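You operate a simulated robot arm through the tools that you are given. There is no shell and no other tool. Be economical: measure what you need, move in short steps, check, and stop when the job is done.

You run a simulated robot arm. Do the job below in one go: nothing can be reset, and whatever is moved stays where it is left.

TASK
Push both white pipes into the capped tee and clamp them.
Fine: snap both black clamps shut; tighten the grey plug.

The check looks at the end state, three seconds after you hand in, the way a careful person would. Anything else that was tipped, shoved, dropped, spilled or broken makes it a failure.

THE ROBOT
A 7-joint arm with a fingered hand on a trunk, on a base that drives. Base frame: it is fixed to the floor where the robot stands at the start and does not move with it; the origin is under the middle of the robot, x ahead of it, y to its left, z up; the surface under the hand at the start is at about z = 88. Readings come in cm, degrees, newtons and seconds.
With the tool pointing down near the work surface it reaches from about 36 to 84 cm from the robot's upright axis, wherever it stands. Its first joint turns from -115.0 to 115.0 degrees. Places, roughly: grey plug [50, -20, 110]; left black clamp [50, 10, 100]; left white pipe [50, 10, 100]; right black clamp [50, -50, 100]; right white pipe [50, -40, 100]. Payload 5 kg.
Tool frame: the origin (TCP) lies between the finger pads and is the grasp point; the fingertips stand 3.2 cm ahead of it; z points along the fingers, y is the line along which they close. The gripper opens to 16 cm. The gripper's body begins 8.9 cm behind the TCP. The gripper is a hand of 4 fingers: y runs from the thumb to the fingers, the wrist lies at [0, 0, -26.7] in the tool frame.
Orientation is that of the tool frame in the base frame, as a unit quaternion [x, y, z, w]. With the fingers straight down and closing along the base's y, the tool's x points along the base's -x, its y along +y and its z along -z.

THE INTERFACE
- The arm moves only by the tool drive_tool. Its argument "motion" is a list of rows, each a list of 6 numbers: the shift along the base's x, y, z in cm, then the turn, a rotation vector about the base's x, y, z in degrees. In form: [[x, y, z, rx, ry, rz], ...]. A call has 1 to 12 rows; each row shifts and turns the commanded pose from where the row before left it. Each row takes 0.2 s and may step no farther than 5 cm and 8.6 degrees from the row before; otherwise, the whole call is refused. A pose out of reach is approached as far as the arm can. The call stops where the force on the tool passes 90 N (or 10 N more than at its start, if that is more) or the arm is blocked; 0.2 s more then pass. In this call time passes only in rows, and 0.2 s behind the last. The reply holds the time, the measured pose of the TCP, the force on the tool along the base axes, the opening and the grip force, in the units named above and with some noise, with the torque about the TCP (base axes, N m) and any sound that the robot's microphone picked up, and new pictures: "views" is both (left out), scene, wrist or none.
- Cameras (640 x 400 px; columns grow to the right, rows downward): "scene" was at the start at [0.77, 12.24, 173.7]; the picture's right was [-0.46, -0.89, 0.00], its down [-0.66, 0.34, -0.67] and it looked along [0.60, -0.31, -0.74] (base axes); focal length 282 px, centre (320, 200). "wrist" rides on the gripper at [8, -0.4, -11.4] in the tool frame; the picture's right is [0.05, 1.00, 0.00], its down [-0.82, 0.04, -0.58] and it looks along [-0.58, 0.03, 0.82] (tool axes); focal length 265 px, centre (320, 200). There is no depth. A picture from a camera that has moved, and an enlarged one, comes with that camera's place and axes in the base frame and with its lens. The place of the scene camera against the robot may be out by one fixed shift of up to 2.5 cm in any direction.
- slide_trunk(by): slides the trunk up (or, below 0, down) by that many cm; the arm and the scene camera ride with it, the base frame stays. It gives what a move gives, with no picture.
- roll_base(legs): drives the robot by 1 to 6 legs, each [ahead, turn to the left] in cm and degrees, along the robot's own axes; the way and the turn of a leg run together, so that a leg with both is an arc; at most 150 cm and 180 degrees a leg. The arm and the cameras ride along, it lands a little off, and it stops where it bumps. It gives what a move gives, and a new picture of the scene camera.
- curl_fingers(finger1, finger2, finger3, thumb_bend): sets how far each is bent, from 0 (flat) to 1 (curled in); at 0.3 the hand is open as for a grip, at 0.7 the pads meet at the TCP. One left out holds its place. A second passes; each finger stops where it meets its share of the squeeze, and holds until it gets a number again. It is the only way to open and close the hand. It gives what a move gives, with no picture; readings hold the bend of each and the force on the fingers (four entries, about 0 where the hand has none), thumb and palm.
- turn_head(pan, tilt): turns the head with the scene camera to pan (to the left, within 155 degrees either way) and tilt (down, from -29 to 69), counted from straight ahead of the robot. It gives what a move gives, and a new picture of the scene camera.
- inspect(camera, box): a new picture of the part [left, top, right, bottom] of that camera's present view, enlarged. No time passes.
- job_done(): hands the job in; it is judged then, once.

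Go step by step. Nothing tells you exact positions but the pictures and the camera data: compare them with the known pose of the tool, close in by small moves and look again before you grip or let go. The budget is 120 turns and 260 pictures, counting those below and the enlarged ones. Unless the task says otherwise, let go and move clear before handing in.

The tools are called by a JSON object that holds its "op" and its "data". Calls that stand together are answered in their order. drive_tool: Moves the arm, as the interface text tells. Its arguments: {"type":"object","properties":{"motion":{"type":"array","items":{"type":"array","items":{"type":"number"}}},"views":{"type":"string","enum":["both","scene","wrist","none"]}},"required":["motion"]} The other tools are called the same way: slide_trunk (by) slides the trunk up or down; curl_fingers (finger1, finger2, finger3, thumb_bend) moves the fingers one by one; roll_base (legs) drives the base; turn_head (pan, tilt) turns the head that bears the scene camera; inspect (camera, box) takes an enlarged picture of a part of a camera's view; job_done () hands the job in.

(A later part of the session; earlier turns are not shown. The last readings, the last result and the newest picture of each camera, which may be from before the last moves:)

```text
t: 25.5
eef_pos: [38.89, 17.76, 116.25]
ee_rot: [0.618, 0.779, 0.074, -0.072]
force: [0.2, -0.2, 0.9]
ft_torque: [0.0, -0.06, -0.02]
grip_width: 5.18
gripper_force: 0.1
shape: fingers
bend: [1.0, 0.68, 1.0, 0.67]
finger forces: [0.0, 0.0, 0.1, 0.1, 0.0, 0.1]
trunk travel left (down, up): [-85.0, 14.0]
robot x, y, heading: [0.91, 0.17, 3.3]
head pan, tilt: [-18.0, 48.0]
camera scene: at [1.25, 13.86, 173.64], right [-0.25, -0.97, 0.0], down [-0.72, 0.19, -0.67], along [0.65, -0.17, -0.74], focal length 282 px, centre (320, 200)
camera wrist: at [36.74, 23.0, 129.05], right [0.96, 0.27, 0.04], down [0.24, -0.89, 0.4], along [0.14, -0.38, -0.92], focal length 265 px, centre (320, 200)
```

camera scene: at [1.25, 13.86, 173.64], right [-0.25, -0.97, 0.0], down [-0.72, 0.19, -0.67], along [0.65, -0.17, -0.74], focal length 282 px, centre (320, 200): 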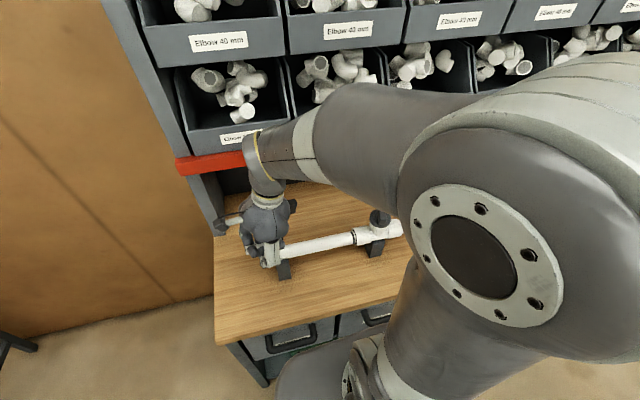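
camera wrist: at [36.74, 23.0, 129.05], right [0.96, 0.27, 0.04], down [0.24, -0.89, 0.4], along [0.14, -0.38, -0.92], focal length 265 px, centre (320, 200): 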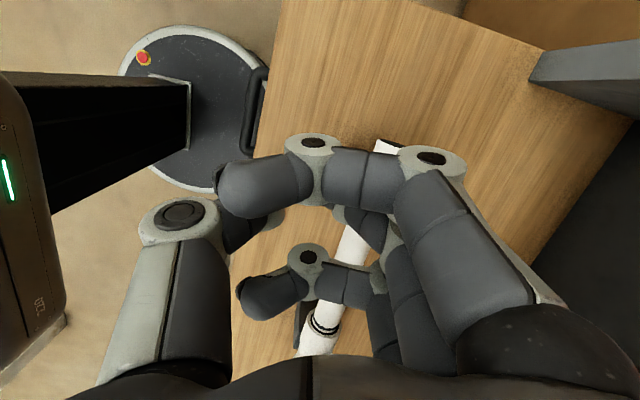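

Clear now. Checking pipe/tee/clamp state.

{"op": "inspect", "data": {"camera": "scene", "box": [260, 200, 420, 300]}}

{"op": "inspect", "data": {"camera": "wrist", "box": [270, 280, 370, 360]}}

```text
4.00 times, centred on (340, 250) of scene
camera zoom: at [1.25, 13.86, 173.64], right [-0.25, -0.97, 0.0], down [-0.72, 0.19, -0.67], along [0.65, -0.17, -0.74], focal length 1127 px, centre (240, 0)
```

zoom: 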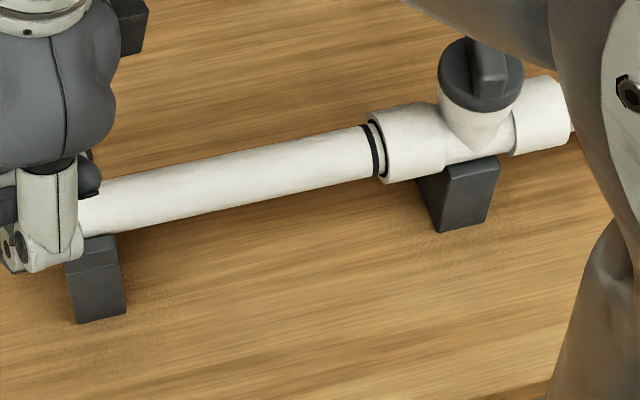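

```text
5.00 times, centred on (320, 320) of wrist
camera zoom: at [36.74, 23.0, 129.05], right [0.96, 0.27, 0.04], down [0.24, -0.89, 0.4], along [0.14, -0.38, -0.92], focal length 1327 px, centre (320, -400)
```

zoom: 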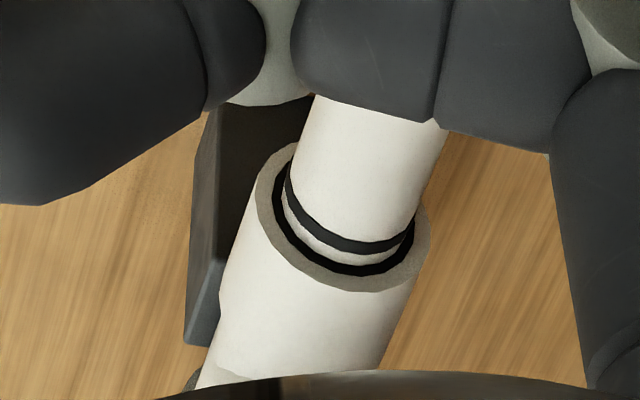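

The left pipe is seated at its stop with the mark at the mouth and the tee looks unmoved. I'll now restore the hand attitude above the bench, to sweep the left clamp flap over (knob at about [55.5, 14, 106]).

{"op": "drive_tool", "data": {"motion": [[0, -1, 2, -0.92, -0.89, 7.66], [0, -1, 2, -0.92, -0.89, 7.66], [0.5, -1, 2, -0.92, -0.89, 7.66], [0.5, -1, 2, -0.92, -0.89, 7.66], [1, -1, 0, -0.92, -0.89, 7.66], [1, 0, 0, -0.92, -0.89, 7.66], [1, 0, 0, -0.92, -0.89, 7.66], [1, 0, 0, -0.92, -0.89, 7.66], [1, 0, 0, -0.92, -0.89, 7.66], [1, 0, 0, -0.92, -0.89, 7.66]], "views": "none"}}

{"op": "curl_fingers", "data": {"finger1": 0.7, "finger2": 0.7, "finger3": 0.7, "thumb_bend": 0.7}}

{"op": "drive_tool", "data": {"motion": [[4, 0, 0, 0, 0, 0], [4, 0, 0, 0, 0, 0], [4, 0, 0, 0, 0, 0]]}}

```text
t: 27.7
eef_pos: [46.13, 12.63, 124.43]
ee_rot: [-0.001, 1.0, 0.0, 0.001]
force: [-0.4, -0.3, 0.3]
ft_torque: [-0.01, -0.01, 0.02]
grip_width: 5.2
gripper_force: 0.0
shape: fingers
bend: [1.0, 0.68, 1.0, 0.67]
finger forces: [0.2, 0.0, 0.1, 0.0, 0.0, 0.0]
trunk travel left (down, up): [-85.0, 14.0]
robot x, y, heading: [1.09, 0.49, 3.6]
head pan, tilt: [-18.0, 48.0]
```

```text
t: 28.7
eef_pos: [46.08, 12.49, 124.33]
ee_rot: [0.0, 1.0, 0.0, -0.001]
force: [0.4, -0.4, -0.8]
ft_torque: [0.01, -0.05, 0.02]
grip_width: 2.35
gripper_force: 0.1
shape: fingers
bend: [0.7, 0.7, 0.7, 0.7]
finger forces: [0.1, 0.0, 0.0, 0.0, 0.1, 0.0]
trunk travel left (down, up): [-85.0, 14.0]
robot x, y, heading: [0.67, 0.12, 3.8]
head pan, tilt: [-18.0, 48.0]
```

```text
t: 29.5
eef_pos: [58.39, 12.45, 124.33]
ee_rot: [0.0, 1.0, 0.0, -0.002]
force: [0.8, -0.9, -0.2]
ft_torque: [-0.02, 0.04, -0.01]
grip_width: 2.34
gripper_force: 0.1
shape: fingers
bend: [0.7, 0.7, 0.7, 0.7]
finger forces: [0.0, 0.0, 0.0, 0.1, 0.0, 0.0]
trunk travel left (down, up): [-85.0, 14.0]
robot x, y, heading: [1.0, 0.14, 3.4]
head pan, tilt: [-18.0, 48.0]
camera scene: at [1.63, 13.7, 173.66], right [-0.25, -0.97, 0.0], down [-0.72, 0.19, -0.67], along [0.65, -0.17, -0.74], focal length 282 px, centre (320, 200)
camera wrist: at [50.3, 12.11, 135.73], right [-0.05, 1.0, 0.0], down [0.82, 0.04, 0.58], along [0.57, 0.03, -0.82], focal length 265 px, centre (320, 200)
```

scene: 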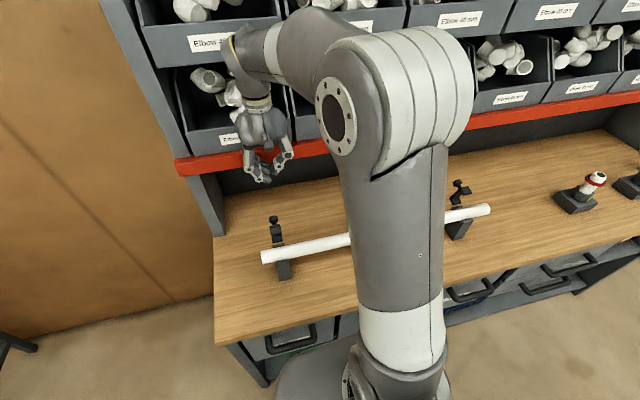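
wrist: 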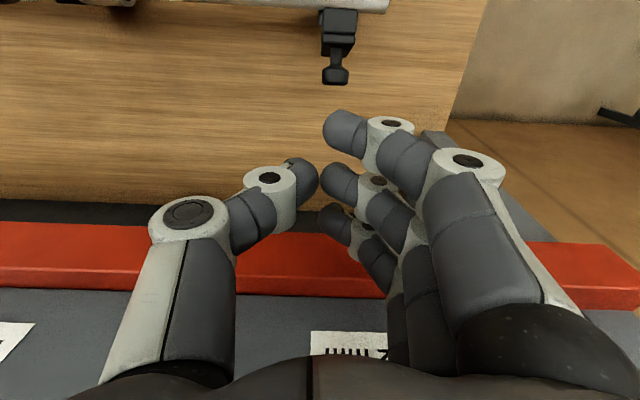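

The knob is confirmed at [55.4, 14, 106]; the shelf bar is near x≈68, leaving room. I'll move just behind the knob and descend.

{"op": "drive_tool", "data": {"motion": [[2.5, 0, -2, 0, 0, 0], [0, 0, -4, 0, 0, 0], [0, 0, -4, 0, 0, 0], [0, 0, -4, 0, 0, 0], [0, 0, -3.4, 0, 0, 0]]}}

```text
t: 30.7
eef_pos: [59.9, 12.36, 107.44]
ee_rot: [0.0, 1.0, 0.001, 0.002]
force: [-39.0, 0.2, 21.5]
ft_torque: [0.06, -6.18, -0.04]
grip_width: 2.3
gripper_force: 19.7
shape: fingers
bend: [0.7, 0.7, 0.7, 0.7]
finger forces: [0.6, 0.0, 0.1, 0.0, 0.0, 38.9]
trunk travel left (down, up): [-85.0, 14.0]
robot x, y, heading: [0.83, 0.17, 3.6]
head pan, tilt: [-18.0, 48.0]
camera scene: at [0.37, 13.62, 173.68], right [-0.25, -0.97, 0.0], down [-0.72, 0.19, -0.67], along [0.65, -0.17, -0.74], focal length 282 px, centre (320, 200)
camera wrist: at [51.74, 12.02, 118.79], right [-0.05, 1.0, 0.0], down [0.81, 0.04, 0.58], along [0.58, 0.03, -0.81], focal length 265 px, centre (320, 200)
```

scene: 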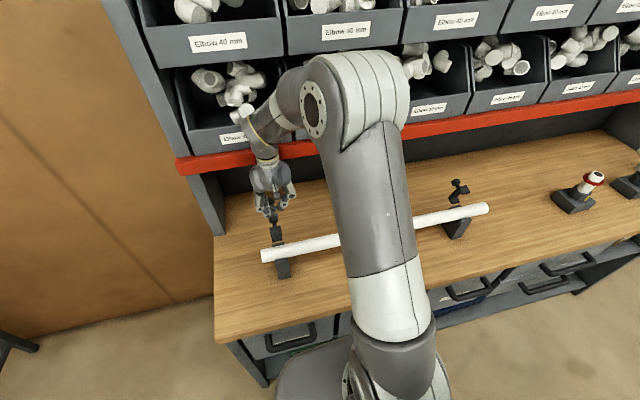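
wrist: 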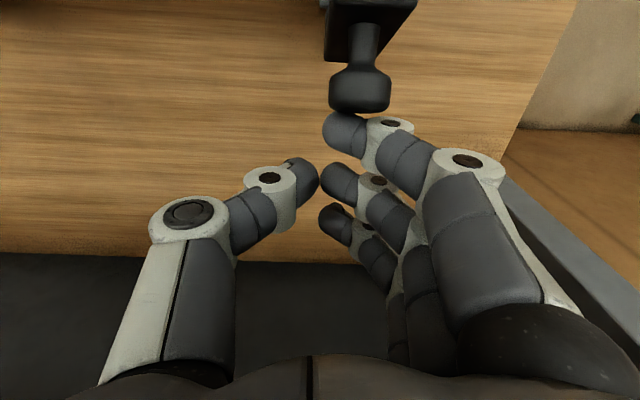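

The palm back touches the shelf bar; the fingertip is already right behind the knob. Moving -x to sweep the flap.

{"op": "drive_tool", "data": {"motion": [[-1, 0, 0, 0, 0, 0], [-1.5, 0, 0, 0, 0, 0], [-1.5, 0, 0, 0, 0, 0], [-1.5, 0, 0, 0, 0, 0]]}}

```text
t: 31.7
eef_pos: [55.06, 12.3, 107.12]
ee_rot: [0.0, 1.0, 0.001, 0.0]
force: [-0.9, -0.4, 0.2]
ft_torque: [-0.02, 0.02, -0.01]
grip_width: 2.34
gripper_force: 0.0
shape: fingers
bend: [0.7, 0.7, 0.7, 0.7]
finger forces: [0.0, 0.1, 0.1, 0.1, 0.0, 0.0]
trunk travel left (down, up): [-85.0, 14.0]
robot x, y, heading: [0.69, 0.23, 3.6]
head pan, tilt: [-18.0, 48.0]
camera scene: at [1.31, 13.71, 173.66], right [-0.25, -0.97, 0.0], down [-0.72, 0.19, -0.67], along [0.65, -0.17, -0.74], focal length 282 px, centre (320, 200)
camera wrist: at [46.97, 12.03, 118.45], right [-0.05, 1.0, 0.0], down [0.82, 0.04, 0.58], along [0.58, 0.03, -0.82], focal length 265 px, centre (320, 200)
```

scene: 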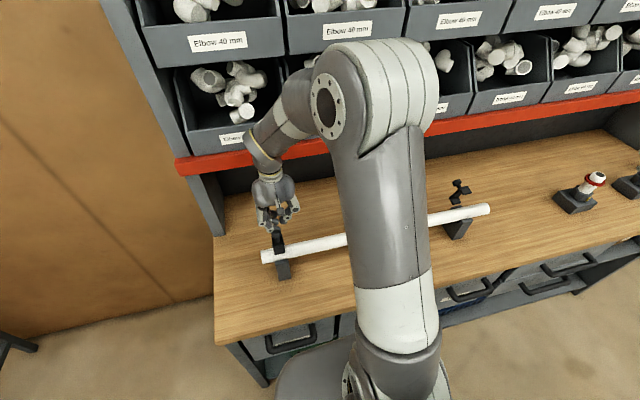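
wrist: 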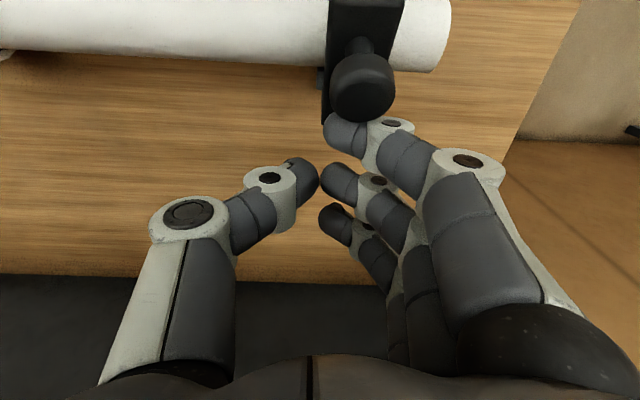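

The flap is rotating, now nearly vertical. Continuing the sweep.

{"op": "drive_tool", "data": {"motion": [[-1.5, 0, 0, 0, 0, 0], [-1.5, 0, 0, 0, 0, 0], [-1.5, 0, 0, 0, 0, 0], [-1.2, 0, 0, 0, 0, 0]]}}

```text
t: 32.7
eef_pos: [51.11, 12.41, 107.2]
ee_rot: [-0.001, 1.0, 0.002, 0.009]
force: [66.3, -2.0, -7.1]
ft_torque: [-0.19, -2.25, -0.9]
grip_width: 2.43
gripper_force: 31.9
shape: fingers
bend: [0.69, 0.7, 0.7, 0.7]
finger forces: [64.1, 0.1, 0.0, 0.0, 0.0, 0.1]
trunk travel left (down, up): [-85.0, 14.0]
robot x, y, heading: [1.19, 0.59, 3.4]
head pan, tilt: [-18.0, 48.0]
camera scene: at [2.59, 13.69, 173.65], right [-0.25, -0.97, 0.0], down [-0.72, 0.19, -0.66], along [0.64, -0.17, -0.75], focal length 282 px, centre (320, 200)
camera wrist: at [42.87, 12.04, 118.43], right [-0.05, 1.0, 0.0], down [0.8, 0.04, 0.59], along [0.59, 0.03, -0.81], focal length 265 px, centre (320, 200)
```

scene: 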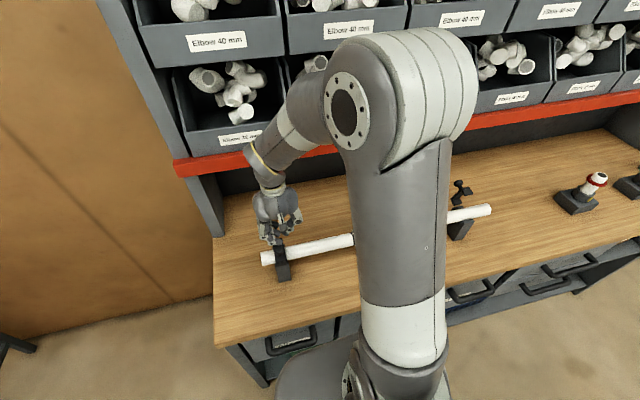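
wrist: 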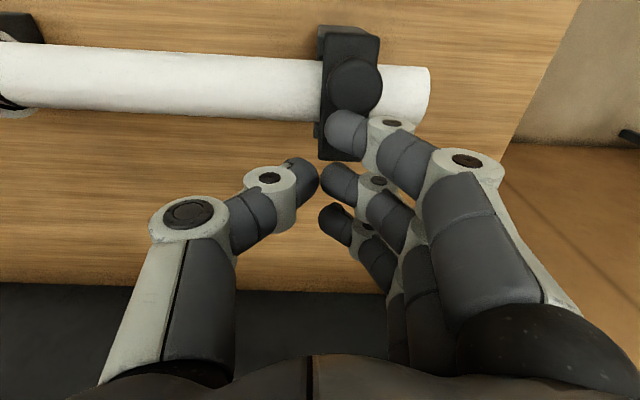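

Blocked at 66 N - the flap seems over the pipe with the knob on top. Backing off and lifting to look.

{"op": "drive_tool", "data": {"motion": [[1.5, 0, 0, 0, 0, 0], [1.5, 0, 2, 0, 0, 0], [0, 0, 4, 0, 0, 0], [0, 0, 4, 0, 0, 0], [-2, 0, 2, 0, 0, 0]]}}

{"op": "inspect", "data": {"camera": "wrist", "box": [280, 0, 440, 110]}}

{"op": "inspect", "data": {"camera": "scene", "box": [240, 210, 360, 290]}}

```text
t: 33.9
eef_pos: [50.05, 12.48, 119.16]
ee_rot: [0.0, 1.0, 0.0, -0.001]
force: [-0.4, 0.3, 0.1]
ft_torque: [-0.01, -0.04, 0.02]
grip_width: 2.35
gripper_force: 0.0
shape: fingers
bend: [0.7, 0.7, 0.7, 0.7]
finger forces: [0.0, 0.0, 0.1, 0.1, 0.0, 0.0]
trunk travel left (down, up): [-85.0, 14.0]
robot x, y, heading: [0.88, 0.35, 3.6]
head pan, tilt: [-18.0, 48.0]
camera scene: at [1.21, 13.7, 173.66], right [-0.25, -0.97, 0.0], down [-0.72, 0.19, -0.67], along [0.65, -0.17, -0.74], focal length 282 px, centre (320, 200)
camera wrist: at [41.98, 12.18, 130.58], right [-0.05, 1.0, 0.0], down [0.82, 0.04, 0.58], along [0.58, 0.03, -0.82], focal length 265 px, centre (320, 200)
```

scene: 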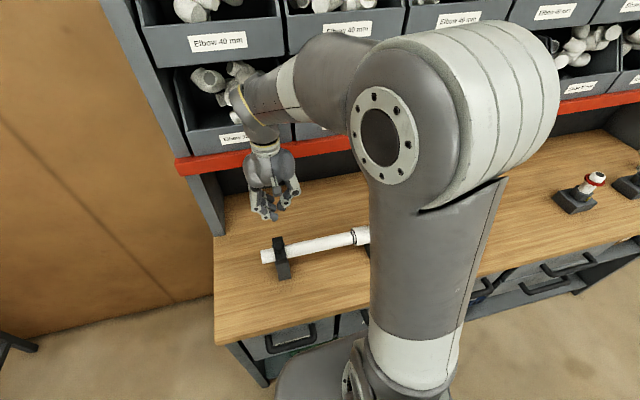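
wrist: 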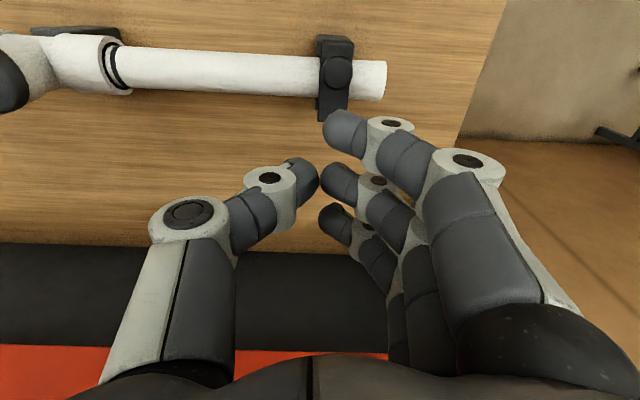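

```text
3.64 times, centred on (360, 55) of wrist
camera zoom: at [41.98, 12.18, 130.58], right [-0.05, 1.0, 0.0], down [0.82, 0.04, 0.58], along [0.58, 0.03, -0.82], focal length 965 px, centre (174, 727)
```

zoom: 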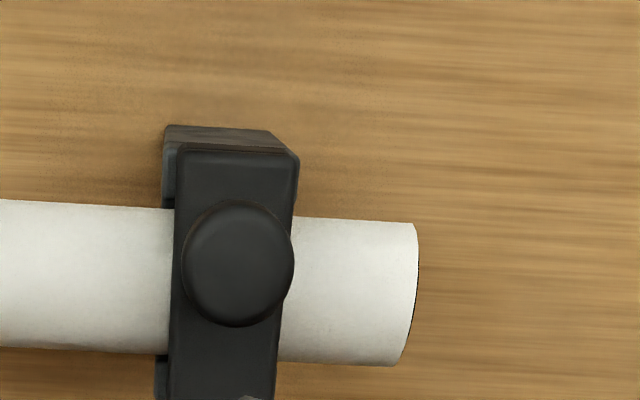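

```text
5.00 times, centred on (300, 250) of scene
camera zoom: at [1.21, 13.7, 173.66], right [-0.25, -0.97, 0.0], down [-0.72, 0.19, -0.67], along [0.65, -0.17, -0.74], focal length 1409 px, centre (420, -50)
```

zoom: 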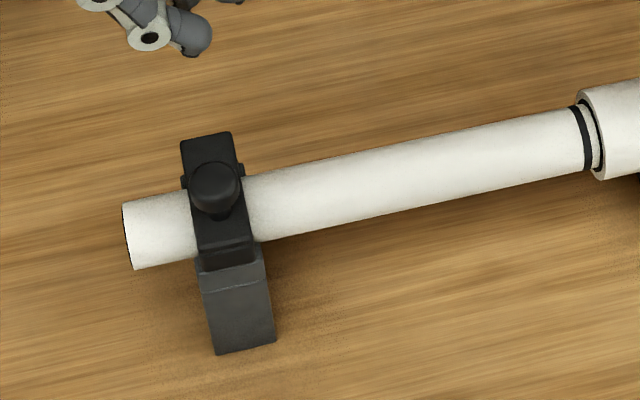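

The flap lies over the pipe with the knob on top at about [46.5, 14]. Now pressing down on the knob to snap it.

{"op": "drive_tool", "data": {"motion": [[-3.7, 1, 0, 0, 0, 0], [0, 0, -4, 0, 0, 0], [0, 0, -3, 0, 0, 0], [0, 0, -1, 0, 0, 0], [0, 0, -1, 0, 0, 0], [0, 0, -1, 0, 0, 0]], "views": "both"}}

```text
t: 35.3
eef_pos: [46.59, 13.6, 109.01]
ee_rot: [0.001, 1.0, 0.0, 0.0]
force: [-0.4, -0.5, -0.6]
ft_torque: [-0.01, 0.01, 0.03]
grip_width: 2.34
gripper_force: 0.1
shape: fingers
bend: [0.7, 0.7, 0.7, 0.7]
finger forces: [0.0, 0.0, 0.0, 0.0, 0.1, 0.0]
trunk travel left (down, up): [-85.0, 14.0]
robot x, y, heading: [0.97, 0.19, 3.5]
head pan, tilt: [-18.0, 48.0]
camera scene: at [1.42, 13.7, 173.67], right [-0.25, -0.97, 0.0], down [-0.72, 0.19, -0.67], along [0.65, -0.17, -0.74], focal length 282 px, centre (320, 200)
camera wrist: at [38.54, 13.17, 120.5], right [-0.05, 1.0, 0.0], down [0.82, 0.04, 0.58], along [0.58, 0.03, -0.82], focal length 265 px, centre (320, 200)
```

scene: 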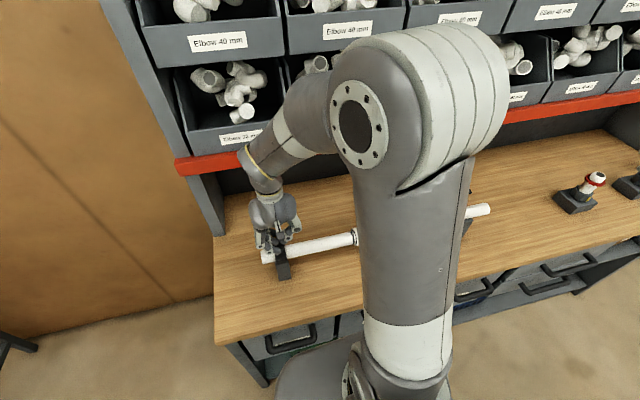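
wrist: 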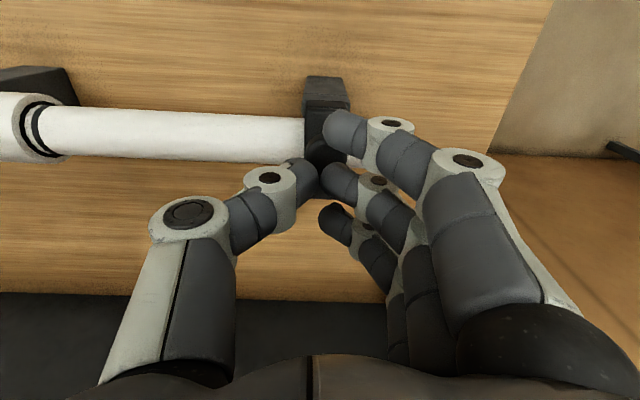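

{"op": "drive_tool", "data": {"motion": [[0.6, -1.2, 0, 0, 0, 0], [0, 0, -1, 0, 0, 0], [0, 0, -0.8, 0, 0, 0], [0, 0, -0.6, 0, 0, 0], [0, 0, -0.6, 0, 0, 0]], "views": "wrist"}}

```text
t: 36.5
eef_pos: [47.14, 12.23, 106.09]
ee_rot: [0.0, 1.0, 0.001, 0.0]
force: [1.1, 2.3, 24.9]
ft_torque: [0.26, 0.04, 0.01]
grip_width: 2.65
gripper_force: 15.1
shape: fingers
bend: [0.7, 0.82, 0.7, 0.69]
finger forces: [3.5, 26.6, 0.1, 0.0, 0.0, 0.1]
trunk travel left (down, up): [-85.0, 14.0]
robot x, y, heading: [1.02, 0.5, 3.5]
head pan, tilt: [-18.0, 48.0]
camera wrist: at [39.1, 11.85, 117.47], right [-0.05, 1.0, 0.0], down [0.81, 0.04, 0.58], along [0.58, 0.03, -0.82], focal length 265 px, centre (320, 200)
```

wrist: 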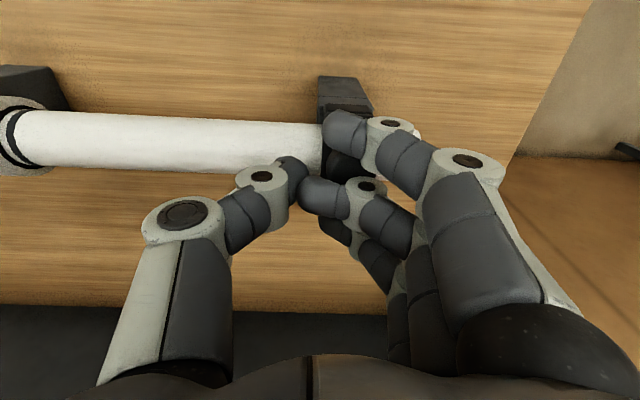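

Fingertip yields at 25 N, so I'll lift, make a fist, and press with the knuckles.

{"op": "drive_tool", "data": {"motion": [[0, 0, 4, 0, 0, 0], [0, 0, 4, 0, 0, 0]], "views": "none"}}

{"op": "curl_fingers", "data": {"finger1": 1, "finger2": 1, "finger3": 1, "thumb_bend": 0.3}}

{"op": "drive_tool", "data": {"motion": [[0, 0, 0.1, 0, 0, 0]]}}

{"op": "inspect", "data": {"camera": "scene", "box": [220, 170, 340, 290]}}

```text
t: 37.1
eef_pos: [47.29, 12.2, 113.85]
ee_rot: [-0.001, 1.0, 0.001, -0.002]
force: [-1.2, -0.5, -0.4]
ft_torque: [-0.03, 0.01, -0.02]
grip_width: 2.32
gripper_force: 0.1
shape: fingers
bend: [0.7, 0.7, 0.7, 0.7]
finger forces: [0.1, 0.1, 0.1, 0.0, 0.1, 0.0]
trunk travel left (down, up): [-85.0, 14.0]
robot x, y, heading: [0.99, 0.21, 3.6]
head pan, tilt: [-18.0, 48.0]
```

```text
t: 38.1
eef_pos: [47.33, 12.17, 113.88]
ee_rot: [0.0, 1.0, 0.0, -0.001]
force: [0.1, 0.3, -0.9]
ft_torque: [0.0, 0.01, -0.02]
grip_width: 7.79
gripper_force: 0.0
shape: fingers
bend: [1.0, 1.0, 1.0, 0.3]
finger forces: [0.0, 0.0, 0.1, 0.1, 0.1, 0.0]
trunk travel left (down, up): [-85.0, 14.0]
robot x, y, heading: [0.77, 0.21, 3.4]
head pan, tilt: [-18.0, 48.0]
```

```text
t: 38.5
eef_pos: [47.41, 12.2, 114.09]
ee_rot: [0.0, 1.0, 0.001, -0.001]
force: [-0.8, -1.0, 0.8]
ft_torque: [-0.02, 0.02, 0.02]
grip_width: 7.81
gripper_force: 0.0
shape: fingers
bend: [1.0, 1.0, 1.0, 0.3]
finger forces: [0.0, 0.1, 0.1, 0.0, 0.0, 0.1]
trunk travel left (down, up): [-85.0, 14.0]
robot x, y, heading: [0.97, 0.15, 3.8]
head pan, tilt: [-18.0, 48.0]
camera scene: at [1.38, 13.71, 173.66], right [-0.25, -0.97, 0.0], down [-0.72, 0.19, -0.67], along [0.65, -0.17, -0.74], focal length 282 px, centre (320, 200)
camera wrist: at [39.26, 11.84, 125.5], right [-0.05, 1.0, 0.0], down [0.82, 0.04, 0.58], along [0.58, 0.03, -0.82], focal length 265 px, centre (320, 200)
```

scene: 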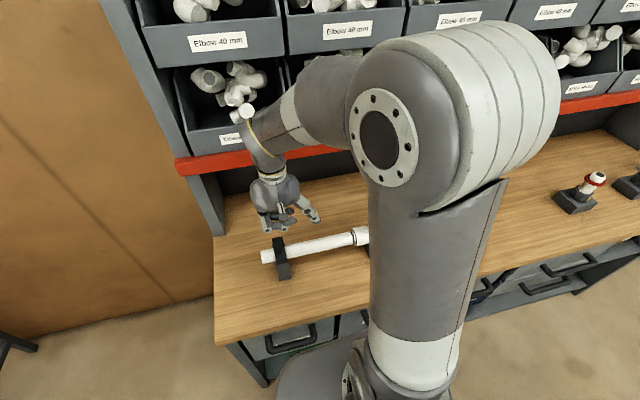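
wrist: 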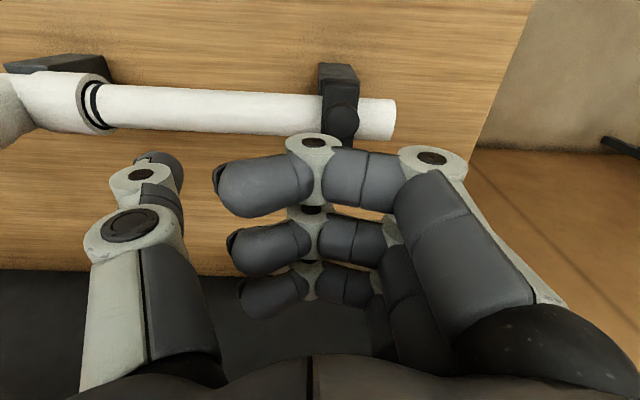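

```text
3.33 times, centred on (280, 230) of scene
camera zoom: at [1.38, 13.71, 173.66], right [-0.25, -0.97, 0.0], down [-0.72, 0.19, -0.67], along [0.65, -0.17, -0.74], focal length 939 px, centre (453, 100)
```

zoom: 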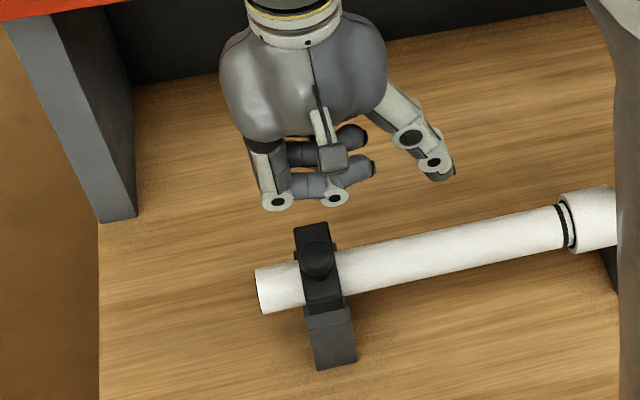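

The fist's knuckles are stronger. I'll yaw 90° so the thumb clears the pipe, then bring finger 2's knuckle over the clamp knob.

{"op": "drive_tool", "data": {"motion": [[-0.4, 0.1, 0, 0, 0, -8], [-0.4, 0.1, 0, 0, 0, -8], [-0.4, 0.1, 0, 0, 0, -8], [-0.4, 0.1, 0, 0, 0, -8], [-0.4, 0.1, 0, 0, 0, -8], [-0.4, 0.1, 0, 0, 0, -8], [-0.4, 0.1, 0, 0, 0, -8], [-0.4, 0.1, 0, 0, 0, -8], [-0.4, 0.2, 0, 0, 0, -8], [-0.4, 0.2, 0, 0, 0, -8], [-0.4, 0.2, 0, 0, 0, -8], [0, 0, 0, 0, 0, -2]], "views": "none"}}

{"op": "drive_tool", "data": {"motion": [[0, 0, -4, 0, 0, 0], [0, 0, -2, 0, 0, 0], [0, 0, -0.7, 0, 0, 0]]}}

```text
t: 41.1
eef_pos: [42.87, 13.65, 114.08]
ee_rot: [0.707, 0.707, 0.001, -0.001]
force: [0.3, -0.1, 0.1]
ft_torque: [-0.03, 0.01, 0.01]
grip_width: 7.78
gripper_force: 0.1
shape: fingers
bend: [1.0, 1.0, 1.0, 0.3]
finger forces: [0.0, 0.0, 0.0, 0.0, 0.1, 0.0]
trunk travel left (down, up): [-85.0, 14.0]
robot x, y, heading: [1.11, 0.16, 3.8]
head pan, tilt: [-18.0, 48.0]
```

```text
t: 41.9
eef_pos: [42.93, 13.71, 107.62]
ee_rot: [0.707, 0.707, 0.0, 0.0]
force: [0.1, 0.1, -0.4]
ft_torque: [0.0, 0.03, 0.0]
grip_width: 7.8
gripper_force: 0.0
shape: fingers
bend: [1.0, 1.0, 1.0, 0.3]
finger forces: [0.1, 0.0, 0.0, 0.0, 0.0, 0.0]
trunk travel left (down, up): [-85.0, 14.0]
robot x, y, heading: [0.88, 0.55, 3.4]
head pan, tilt: [-18.0, 48.0]
camera scene: at [1.42, 13.72, 173.66], right [-0.25, -0.97, 0.0], down [-0.72, 0.19, -0.67], along [0.65, -0.17, -0.74], focal length 282 px, centre (320, 200)
camera wrist: at [42.38, 21.79, 118.96], right [1.0, 0.05, 0.0], down [0.04, -0.82, 0.58], along [0.03, -0.58, -0.82], focal length 265 px, centre (320, 200)
```

scene: 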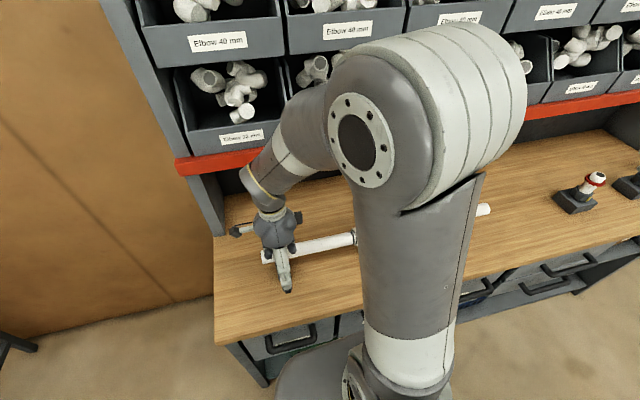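
wrist: 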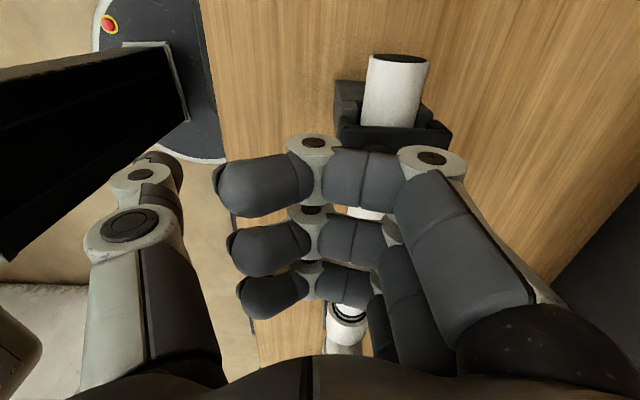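

{"op": "drive_tool", "data": {"motion": [[0, 0, -0.7, 0, 0, 0], [0, 0, -0.7, 0, 0, 0], [0, 0, -0.7, 0, 0, 0], [0, 0, -0.5, 0, 0, 0]], "views": "wrist"}}

```text
t: 42.9
eef_pos: [42.89, 13.72, 104.77]
ee_rot: [0.707, 0.707, 0.001, -0.001]
force: [0.1, 0.3, 0.3]
ft_torque: [-0.01, -0.02, -0.01]
grip_width: 7.83
gripper_force: 0.0
shape: fingers
bend: [1.0, 1.0, 1.0, 0.3]
finger forces: [0.1, 0.1, 0.0, 0.0, 0.0, 0.0]
trunk travel left (down, up): [-85.0, 14.0]
robot x, y, heading: [0.96, 0.3, 3.3]
head pan, tilt: [-18.0, 48.0]
camera wrist: at [42.39, 21.76, 116.29], right [1.0, 0.05, 0.0], down [0.04, -0.82, 0.58], along [0.03, -0.58, -0.82], focal length 265 px, centre (320, 200)
```

wrist: 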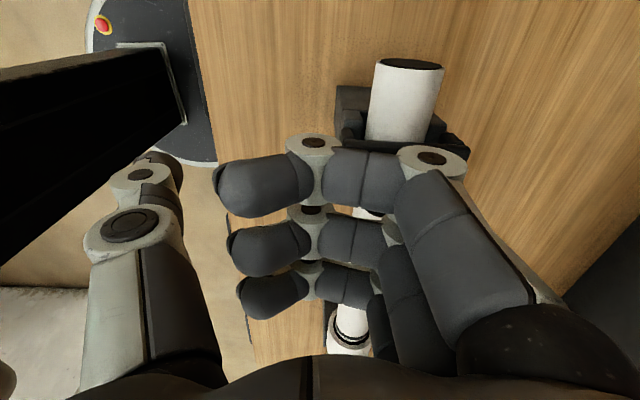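

{"op": "drive_tool", "data": {"motion": [[0, 0, -0.7, 0, 0, 0], [0, 0, -0.7, 0, 0, 0], [0, 0, -0.5, 0, 0, 0], [0, 0, -0.5, 0, 0, 0]], "views": "wrist"}}

```text
t: 43.9
eef_pos: [43.12, 13.55, 102.85]
ee_rot: [0.707, 0.707, 0.006, 0.002]
force: [3.5, -1.4, 44.8]
ft_torque: [0.05, -0.88, -0.04]
grip_width: 7.81
gripper_force: 22.4
shape: fingers
bend: [1.0, 1.0, 1.0, 0.3]
finger forces: [0.0, 44.6, 0.0, 0.1, 0.0, 0.1]
trunk travel left (down, up): [-85.0, 14.0]
robot x, y, heading: [1.1, 0.24, 3.4]
head pan, tilt: [-18.0, 48.0]
camera wrist: at [42.41, 21.7, 114.19], right [1.0, 0.05, 0.01], down [0.04, -0.82, 0.57], along [0.04, -0.57, -0.82], focal length 265 px, centre (320, 200)
```

wrist: 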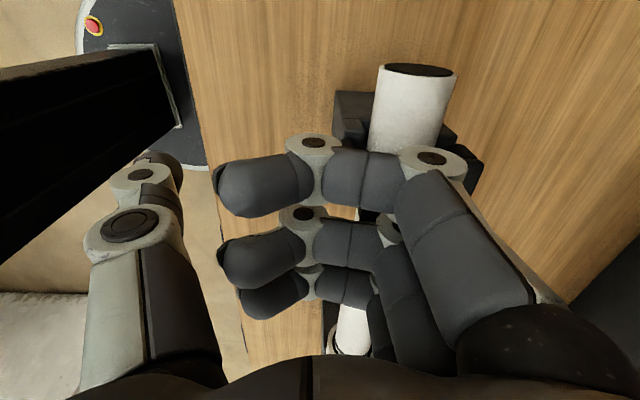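

Contact 45 N on the knob. Pressing a bit more and listening for a snap.

{"op": "drive_tool", "data": {"motion": [[0, 0, -0.4, 0, 0, 0], [0, 0, -0.4, 0, 0, 0], [0, 0, -0.4, 0, 0, 0]], "views": "wrist"}}

```text
t: 44.5
eef_pos: [43.52, 13.66, 102.63]
ee_rot: [0.708, 0.706, 0.012, 0.006]
force: [-0.1, -8.8, 53.8]
ft_torque: [0.17, -0.94, -0.15]
grip_width: 7.81
gripper_force: 26.6
shape: fingers
bend: [1.0, 1.0, 1.0, 0.3]
finger forces: [0.0, 53.5, 0.1, 0.0, 0.0, 0.1]
trunk travel left (down, up): [-85.0, 14.0]
robot x, y, heading: [0.76, 0.21, 3.3]
head pan, tilt: [-18.0, 48.0]
stopped in row 2: the force on the tool passed its limit at 94 N (the readings are from after the stop); the commanded pose is now the measured one
camera wrist: at [42.83, 21.67, 114.01], right [1.0, 0.05, 0.03], down [0.03, -0.82, 0.57], along [0.05, -0.57, -0.82], focal length 265 px, centre (320, 200)
```

wrist: 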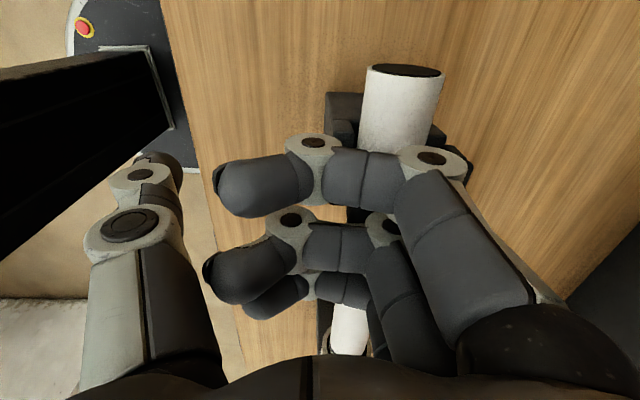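

Peaked at 94 N with no snap sound reported. Lifting to inspect the flap.

{"op": "drive_tool", "data": {"motion": [[0, 0, 3, 0, 0, 0], [0, 0, 4.5, 0, 0, 0], [0, -2, 4.5, 0, 0, 0], [0, -4.5, 0, 0, 0, 0], [0, -4.5, 0, 0, 0, 0]]}}

{"op": "inspect", "data": {"camera": "wrist", "box": [300, 0, 480, 130]}}

{"op": "inspect", "data": {"camera": "scene", "box": [240, 220, 320, 290]}}

```text
t: 45.7
eef_pos: [43.26, 2.84, 114.09]
ee_rot: [0.707, 0.708, 0.007, 0.003]
force: [-0.2, 0.8, -1.0]
ft_torque: [0.05, 0.04, -0.04]
grip_width: 7.79
gripper_force: 0.0
shape: fingers
bend: [1.0, 1.0, 1.0, 0.3]
finger forces: [0.1, 0.1, 0.0, 0.1, 0.0, 0.0]
trunk travel left (down, up): [-85.0, 14.0]
robot x, y, heading: [0.73, 0.34, 3.6]
head pan, tilt: [-18.0, 48.0]
camera scene: at [1.33, 13.58, 173.67], right [-0.25, -0.97, 0.0], down [-0.72, 0.19, -0.67], along [0.65, -0.17, -0.74], focal length 282 px, centre (320, 200)
camera wrist: at [42.57, 10.87, 125.57], right [1.0, 0.05, 0.01], down [0.03, -0.82, 0.57], along [0.04, -0.57, -0.82], focal length 265 px, centre (320, 200)
```

scene: 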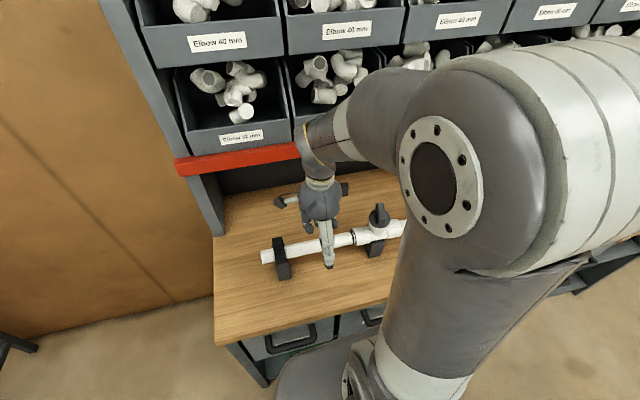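
wrist: 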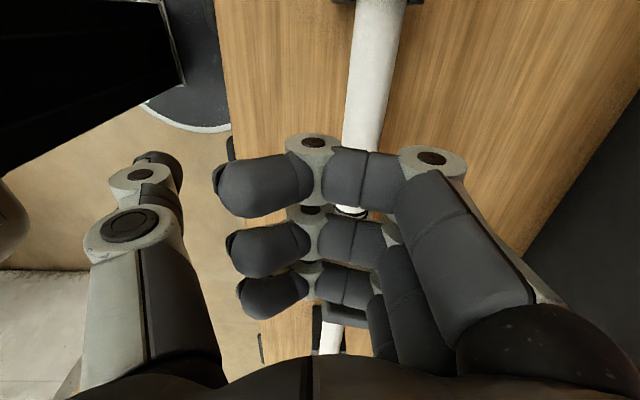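

```text
3.08 times, centred on (390, 65) of wrist
camera zoom: at [42.57, 10.87, 125.57], right [1.0, 0.05, 0.01], down [0.03, -0.82, 0.57], along [0.04, -0.57, -0.82], focal length 817 px, centre (105, 615)
```

zoom: 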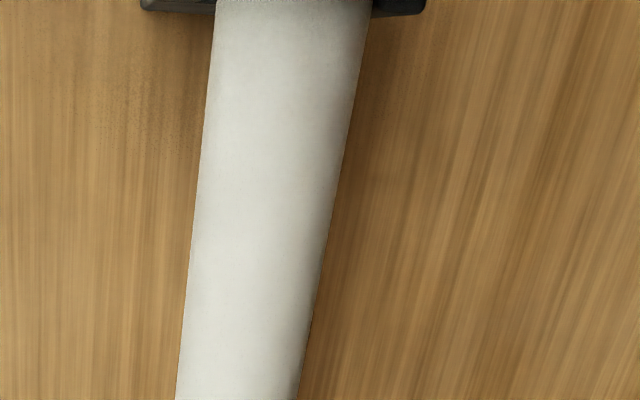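

```text
5.71 times, centred on (280, 255) of scene
camera zoom: at [1.33, 13.58, 173.67], right [-0.25, -0.97, 0.0], down [-0.72, 0.19, -0.67], along [0.65, -0.17, -0.74], focal length 1610 px, centre (549, -114)
```

zoom: 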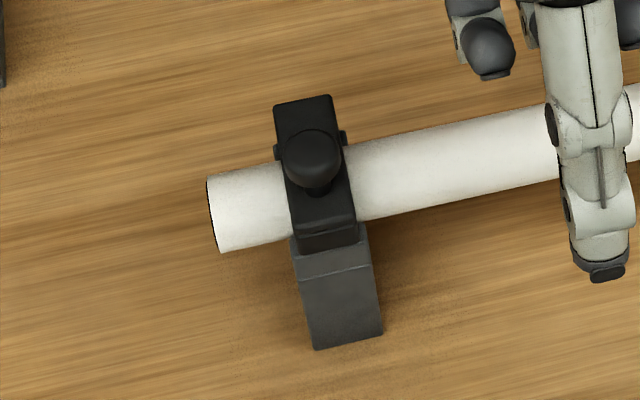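

Pressing did not shift it, so the flap seems fully down already. I'll open the hand and get a close end-on look at the left clamp.

{"op": "curl_fingers", "data": {"finger1": 0.2, "finger2": 0.2, "finger3": 0.2, "thumb_bend": 0.2}}

{"op": "drive_tool", "data": {"motion": [[1, 4.5, 0, 0, 0, 0], [1, 4.5, 0, 0, 0, 0], [1, 4.5, 0, 0, 0, 0], [1, 4.5, 0, 0, 0, 0], [0, 4.5, -1, 0, 0, 0]], "views": "wrist"}}

{"op": "inspect", "data": {"camera": "wrist", "box": [250, 130, 410, 230]}}

```text
t: 46.7
eef_pos: [43.2, 2.98, 114.07]
ee_rot: [0.707, 0.707, 0.007, 0.003]
force: [0.2, -0.5, 0.3]
ft_torque: [0.02, -0.02, 0.04]
grip_width: 19.36
gripper_force: 0.1
shape: fingers
bend: [0.2, 0.2, 0.2, 0.2]
finger forces: [0.1, 0.0, 0.0, 0.0, 0.0, 0.0]
trunk travel left (down, up): [-85.0, 14.0]
robot x, y, heading: [0.99, 0.18, 3.4]
head pan, tilt: [-18.0, 48.0]
```

```text
t: 47.9
eef_pos: [47.34, 25.3, 113.23]
ee_rot: [0.707, 0.707, 0.007, 0.003]
force: [0.6, 0.0, 0.3]
ft_torque: [-0.03, -0.01, 0.01]
grip_width: 19.39
gripper_force: 0.0
shape: fingers
bend: [0.2, 0.2, 0.2, 0.2]
finger forces: [0.0, 0.0, 0.0, 0.0, 0.0, 0.0]
trunk travel left (down, up): [-85.0, 14.0]
robot x, y, heading: [1.26, 0.37, 3.4]
head pan, tilt: [-18.0, 48.0]
camera wrist: at [46.61, 33.36, 124.58], right [1.0, 0.05, 0.01], down [0.03, -0.82, 0.58], along [0.04, -0.57, -0.82], focal length 265 px, centre (320, 200)
```

wrist: 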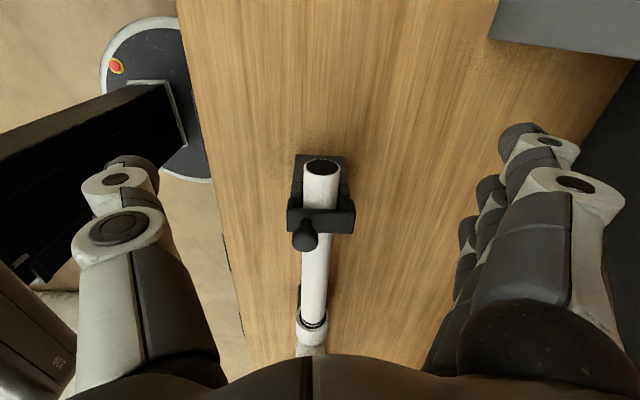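

```text
4.00 times, centred on (330, 180) of wrist
camera zoom: at [46.61, 33.36, 124.58], right [1.0, 0.05, 0.01], down [0.03, -0.82, 0.58], along [0.04, -0.57, -0.82], focal length 1062 px, centre (280, 280)
```

zoom: 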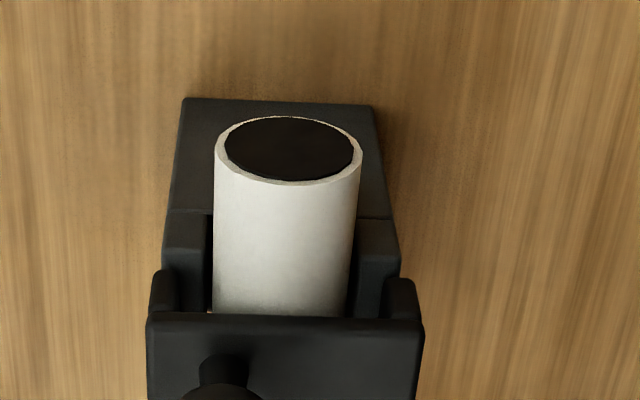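

The left clamp is squarely closed over the pipe. Next the right pipe: travel high over to its outer end.

{"op": "curl_fingers", "data": {"finger1": 0.7, "finger2": 0.7, "finger3": 0.7, "thumb_bend": 0.7}}

{"op": "drive_tool", "data": {"motion": [[0, 0, 4.5, 0, 0, 0], [0, 0, 4.5, 0, 0, 0], [0, 0, 4, 0, 0, 0], [0, -4.9, 0, 0, 0, 0], [0, -4.9, 0, 0, 0, 0], [0, -4.9, 0, 0, 0, 0], [0, -4.9, 0, 0, 0, 0], [0, -4.9, 0, 0, 0, 0], [0, -4.9, 0, 0, 0, 0], [0, -4.9, 0, 0, 0, 0], [0, -4.9, 0, 0, 0, 0], [0, -4.9, 0, 0, 0, 0]], "views": "both"}}

```text
t: 48.9
eef_pos: [47.17, 25.14, 113.29]
ee_rot: [0.707, 0.707, 0.007, 0.003]
force: [-0.4, -0.7, -0.8]
ft_torque: [0.0, 0.03, 0.02]
grip_width: 2.36
gripper_force: 0.0
shape: fingers
bend: [0.7, 0.7, 0.7, 0.7]
finger forces: [0.0, 0.0, 0.0, 0.0, 0.1, 0.1]
trunk travel left (down, up): [-85.0, 14.0]
robot x, y, heading: [0.89, -0.07, 3.6]
head pan, tilt: [-18.0, 48.0]
```

```text
t: 51.5
eef_pos: [47.43, -19.22, 126.26]
ee_rot: [0.706, 0.708, 0.006, 0.002]
force: [-0.7, -0.7, -0.4]
ft_torque: [0.04, 0.01, 0.01]
grip_width: 2.38
gripper_force: 0.0
shape: fingers
bend: [0.7, 0.7, 0.7, 0.7]
finger forces: [0.0, 0.0, 0.0, 0.0, 0.1, 0.0]
trunk travel left (down, up): [-85.0, 14.0]
robot x, y, heading: [0.88, -0.03, 3.5]
head pan, tilt: [-18.0, 48.0]
camera scene: at [1.47, 13.53, 173.68], right [-0.25, -0.97, 0.0], down [-0.72, 0.19, -0.67], along [0.65, -0.17, -0.74], focal length 282 px, centre (320, 200)
camera wrist: at [46.82, -11.08, 137.59], right [1.0, 0.05, 0.01], down [0.04, -0.82, 0.57], along [0.04, -0.57, -0.82], focal length 265 px, centre (320, 200)
```

scene: 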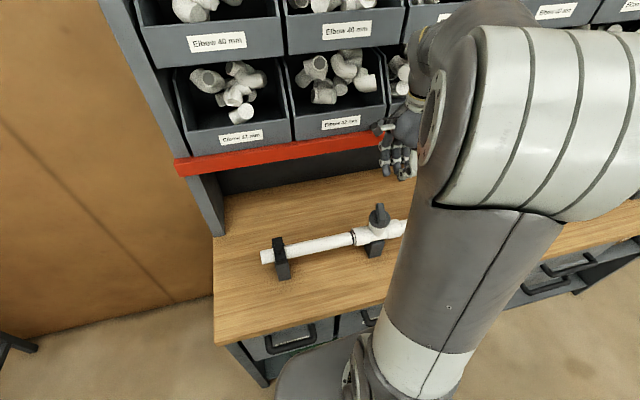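
wrist: 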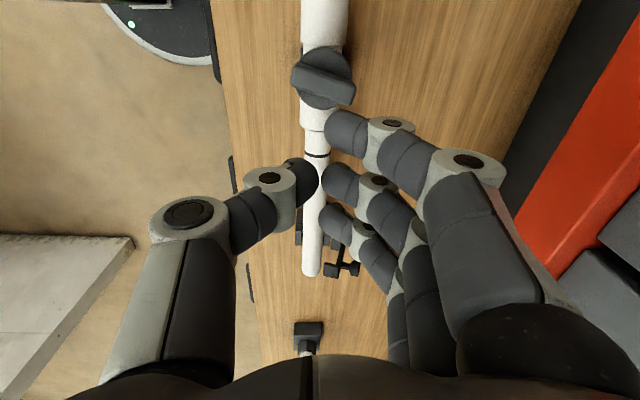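

The right pipe end is near [47.6, -57.5]. Continue to y≈-64 and look before lowering.

{"op": "drive_tool", "data": {"motion": [[0, -4.9, 0, 0, 0, 0], [0, -4.9, 0, 0, 0, 0], [0, -4.9, 0, 0, 0, 0], [0, -4.9, 0, 0, 0, 0], [0, -4.9, 0, 0, 0, 0], [0, -4.9, 0, 0, 0, 0], [0, -4.9, 0, 0, 0, 0], [0, -4.9, 0, 0, 0, 0], [0, -4.9, 0, 0, 0, 0], [0, -1, -4.5, 0, 0, 0]], "views": "both"}}

```text
t: 53.7
eef_pos: [47.53, -61.07, 121.32]
ee_rot: [0.706, 0.708, 0.007, 0.003]
force: [0.2, 0.2, -0.6]
ft_torque: [0.09, -0.02, 0.05]
grip_width: 2.36
gripper_force: 0.0
shape: fingers
bend: [0.7, 0.7, 0.7, 0.7]
finger forces: [0.0, 0.1, 0.0, 0.0, 0.0, 0.1]
out of reach, approached as far as the arm can: row 9
trunk travel left (down, up): [-85.0, 14.0]
robot x, y, heading: [1.04, 0.36, 3.3]
head pan, tilt: [-18.0, 48.0]
camera scene: at [1.35, 13.51, 173.69], right [-0.25, -0.97, 0.0], down [-0.72, 0.19, -0.67], along [0.65, -0.17, -0.74], focal length 282 px, centre (320, 200)
camera wrist: at [46.93, -53.04, 132.69], right [1.0, 0.05, 0.02], down [0.03, -0.82, 0.57], along [0.04, -0.57, -0.82], focal length 265 px, centre (320, 200)
```

scene: 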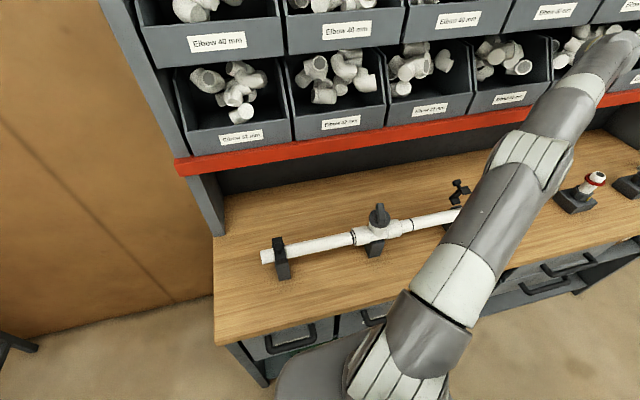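
wrist: 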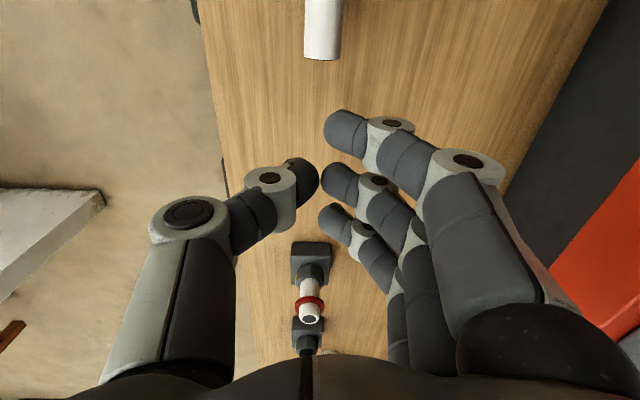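

The end is at y≈-56.7. I'll edge out to y≈-62.5 while lowering.

{"op": "drive_tool", "data": {"motion": [[0, -0.5, -4, 0, 0, 0], [0, -0.5, -4, 0, 0, 0], [0, -0.5, -4, 0, 0, 0]], "views": "wrist"}}

```text
t: 54.5
eef_pos: [47.52, -62.59, 109.36]
ee_rot: [0.707, 0.707, 0.006, 0.003]
force: [-0.4, -0.3, 0.5]
ft_torque: [0.03, 0.0, -0.02]
grip_width: 2.36
gripper_force: 0.1
shape: fingers
bend: [0.7, 0.7, 0.7, 0.7]
finger forces: [0.0, 0.0, 0.1, 0.1, 0.0, 0.1]
trunk travel left (down, up): [-85.0, 14.0]
robot x, y, heading: [1.15, 0.02, 3.4]
head pan, tilt: [-18.0, 48.0]
camera wrist: at [46.87, -54.57, 120.73], right [1.0, 0.05, 0.01], down [0.03, -0.82, 0.57], along [0.04, -0.57, -0.82], focal length 265 px, centre (320, 200)
```

wrist: 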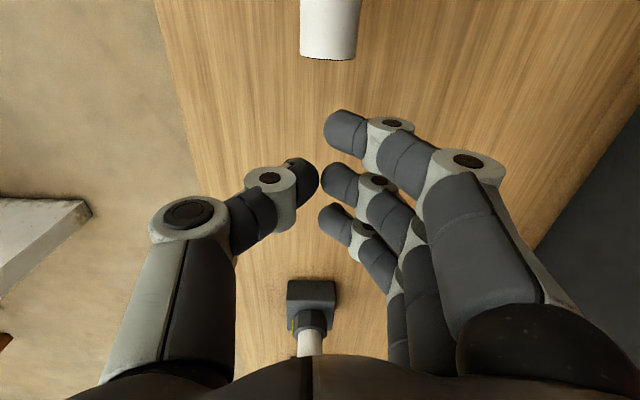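

{"op": "drive_tool", "data": {"motion": [[-0.7, -0.3, -4, 0, 0, 0], [-0.7, 0, -4, 0, 0, 0], [0, 0, -1.8, 0, 0, 0], [0, 1, 0, 0, 0, 0], [0, 1, 0, 0, 0, 0], [0, 0.5, 0, 0, 0, 0]], "views": "wrist"}}

```text
t: 55.9
eef_pos: [46.03, -60.28, 99.62]
ee_rot: [0.707, 0.707, 0.006, 0.003]
force: [-0.4, -5.5, 1.6]
ft_torque: [0.04, -0.05, -0.22]
grip_width: 2.38
gripper_force: 3.6
shape: fingers
bend: [0.7, 0.7, 0.7, 0.7]
finger forces: [6.3, 0.0, 0.1, 0.0, 0.1, 0.0]
trunk travel left (down, up): [-85.0, 14.0]
robot x, y, heading: [0.93, 0.39, 3.4]
head pan, tilt: [-18.0, 48.0]
camera wrist: at [45.41, -52.24, 111.05], right [1.0, 0.05, 0.01], down [0.03, -0.82, 0.57], along [0.04, -0.57, -0.82], focal length 265 px, centre (320, 200)
```

wrist: 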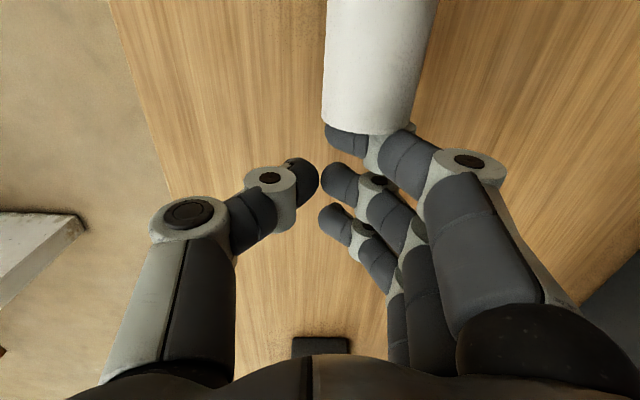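

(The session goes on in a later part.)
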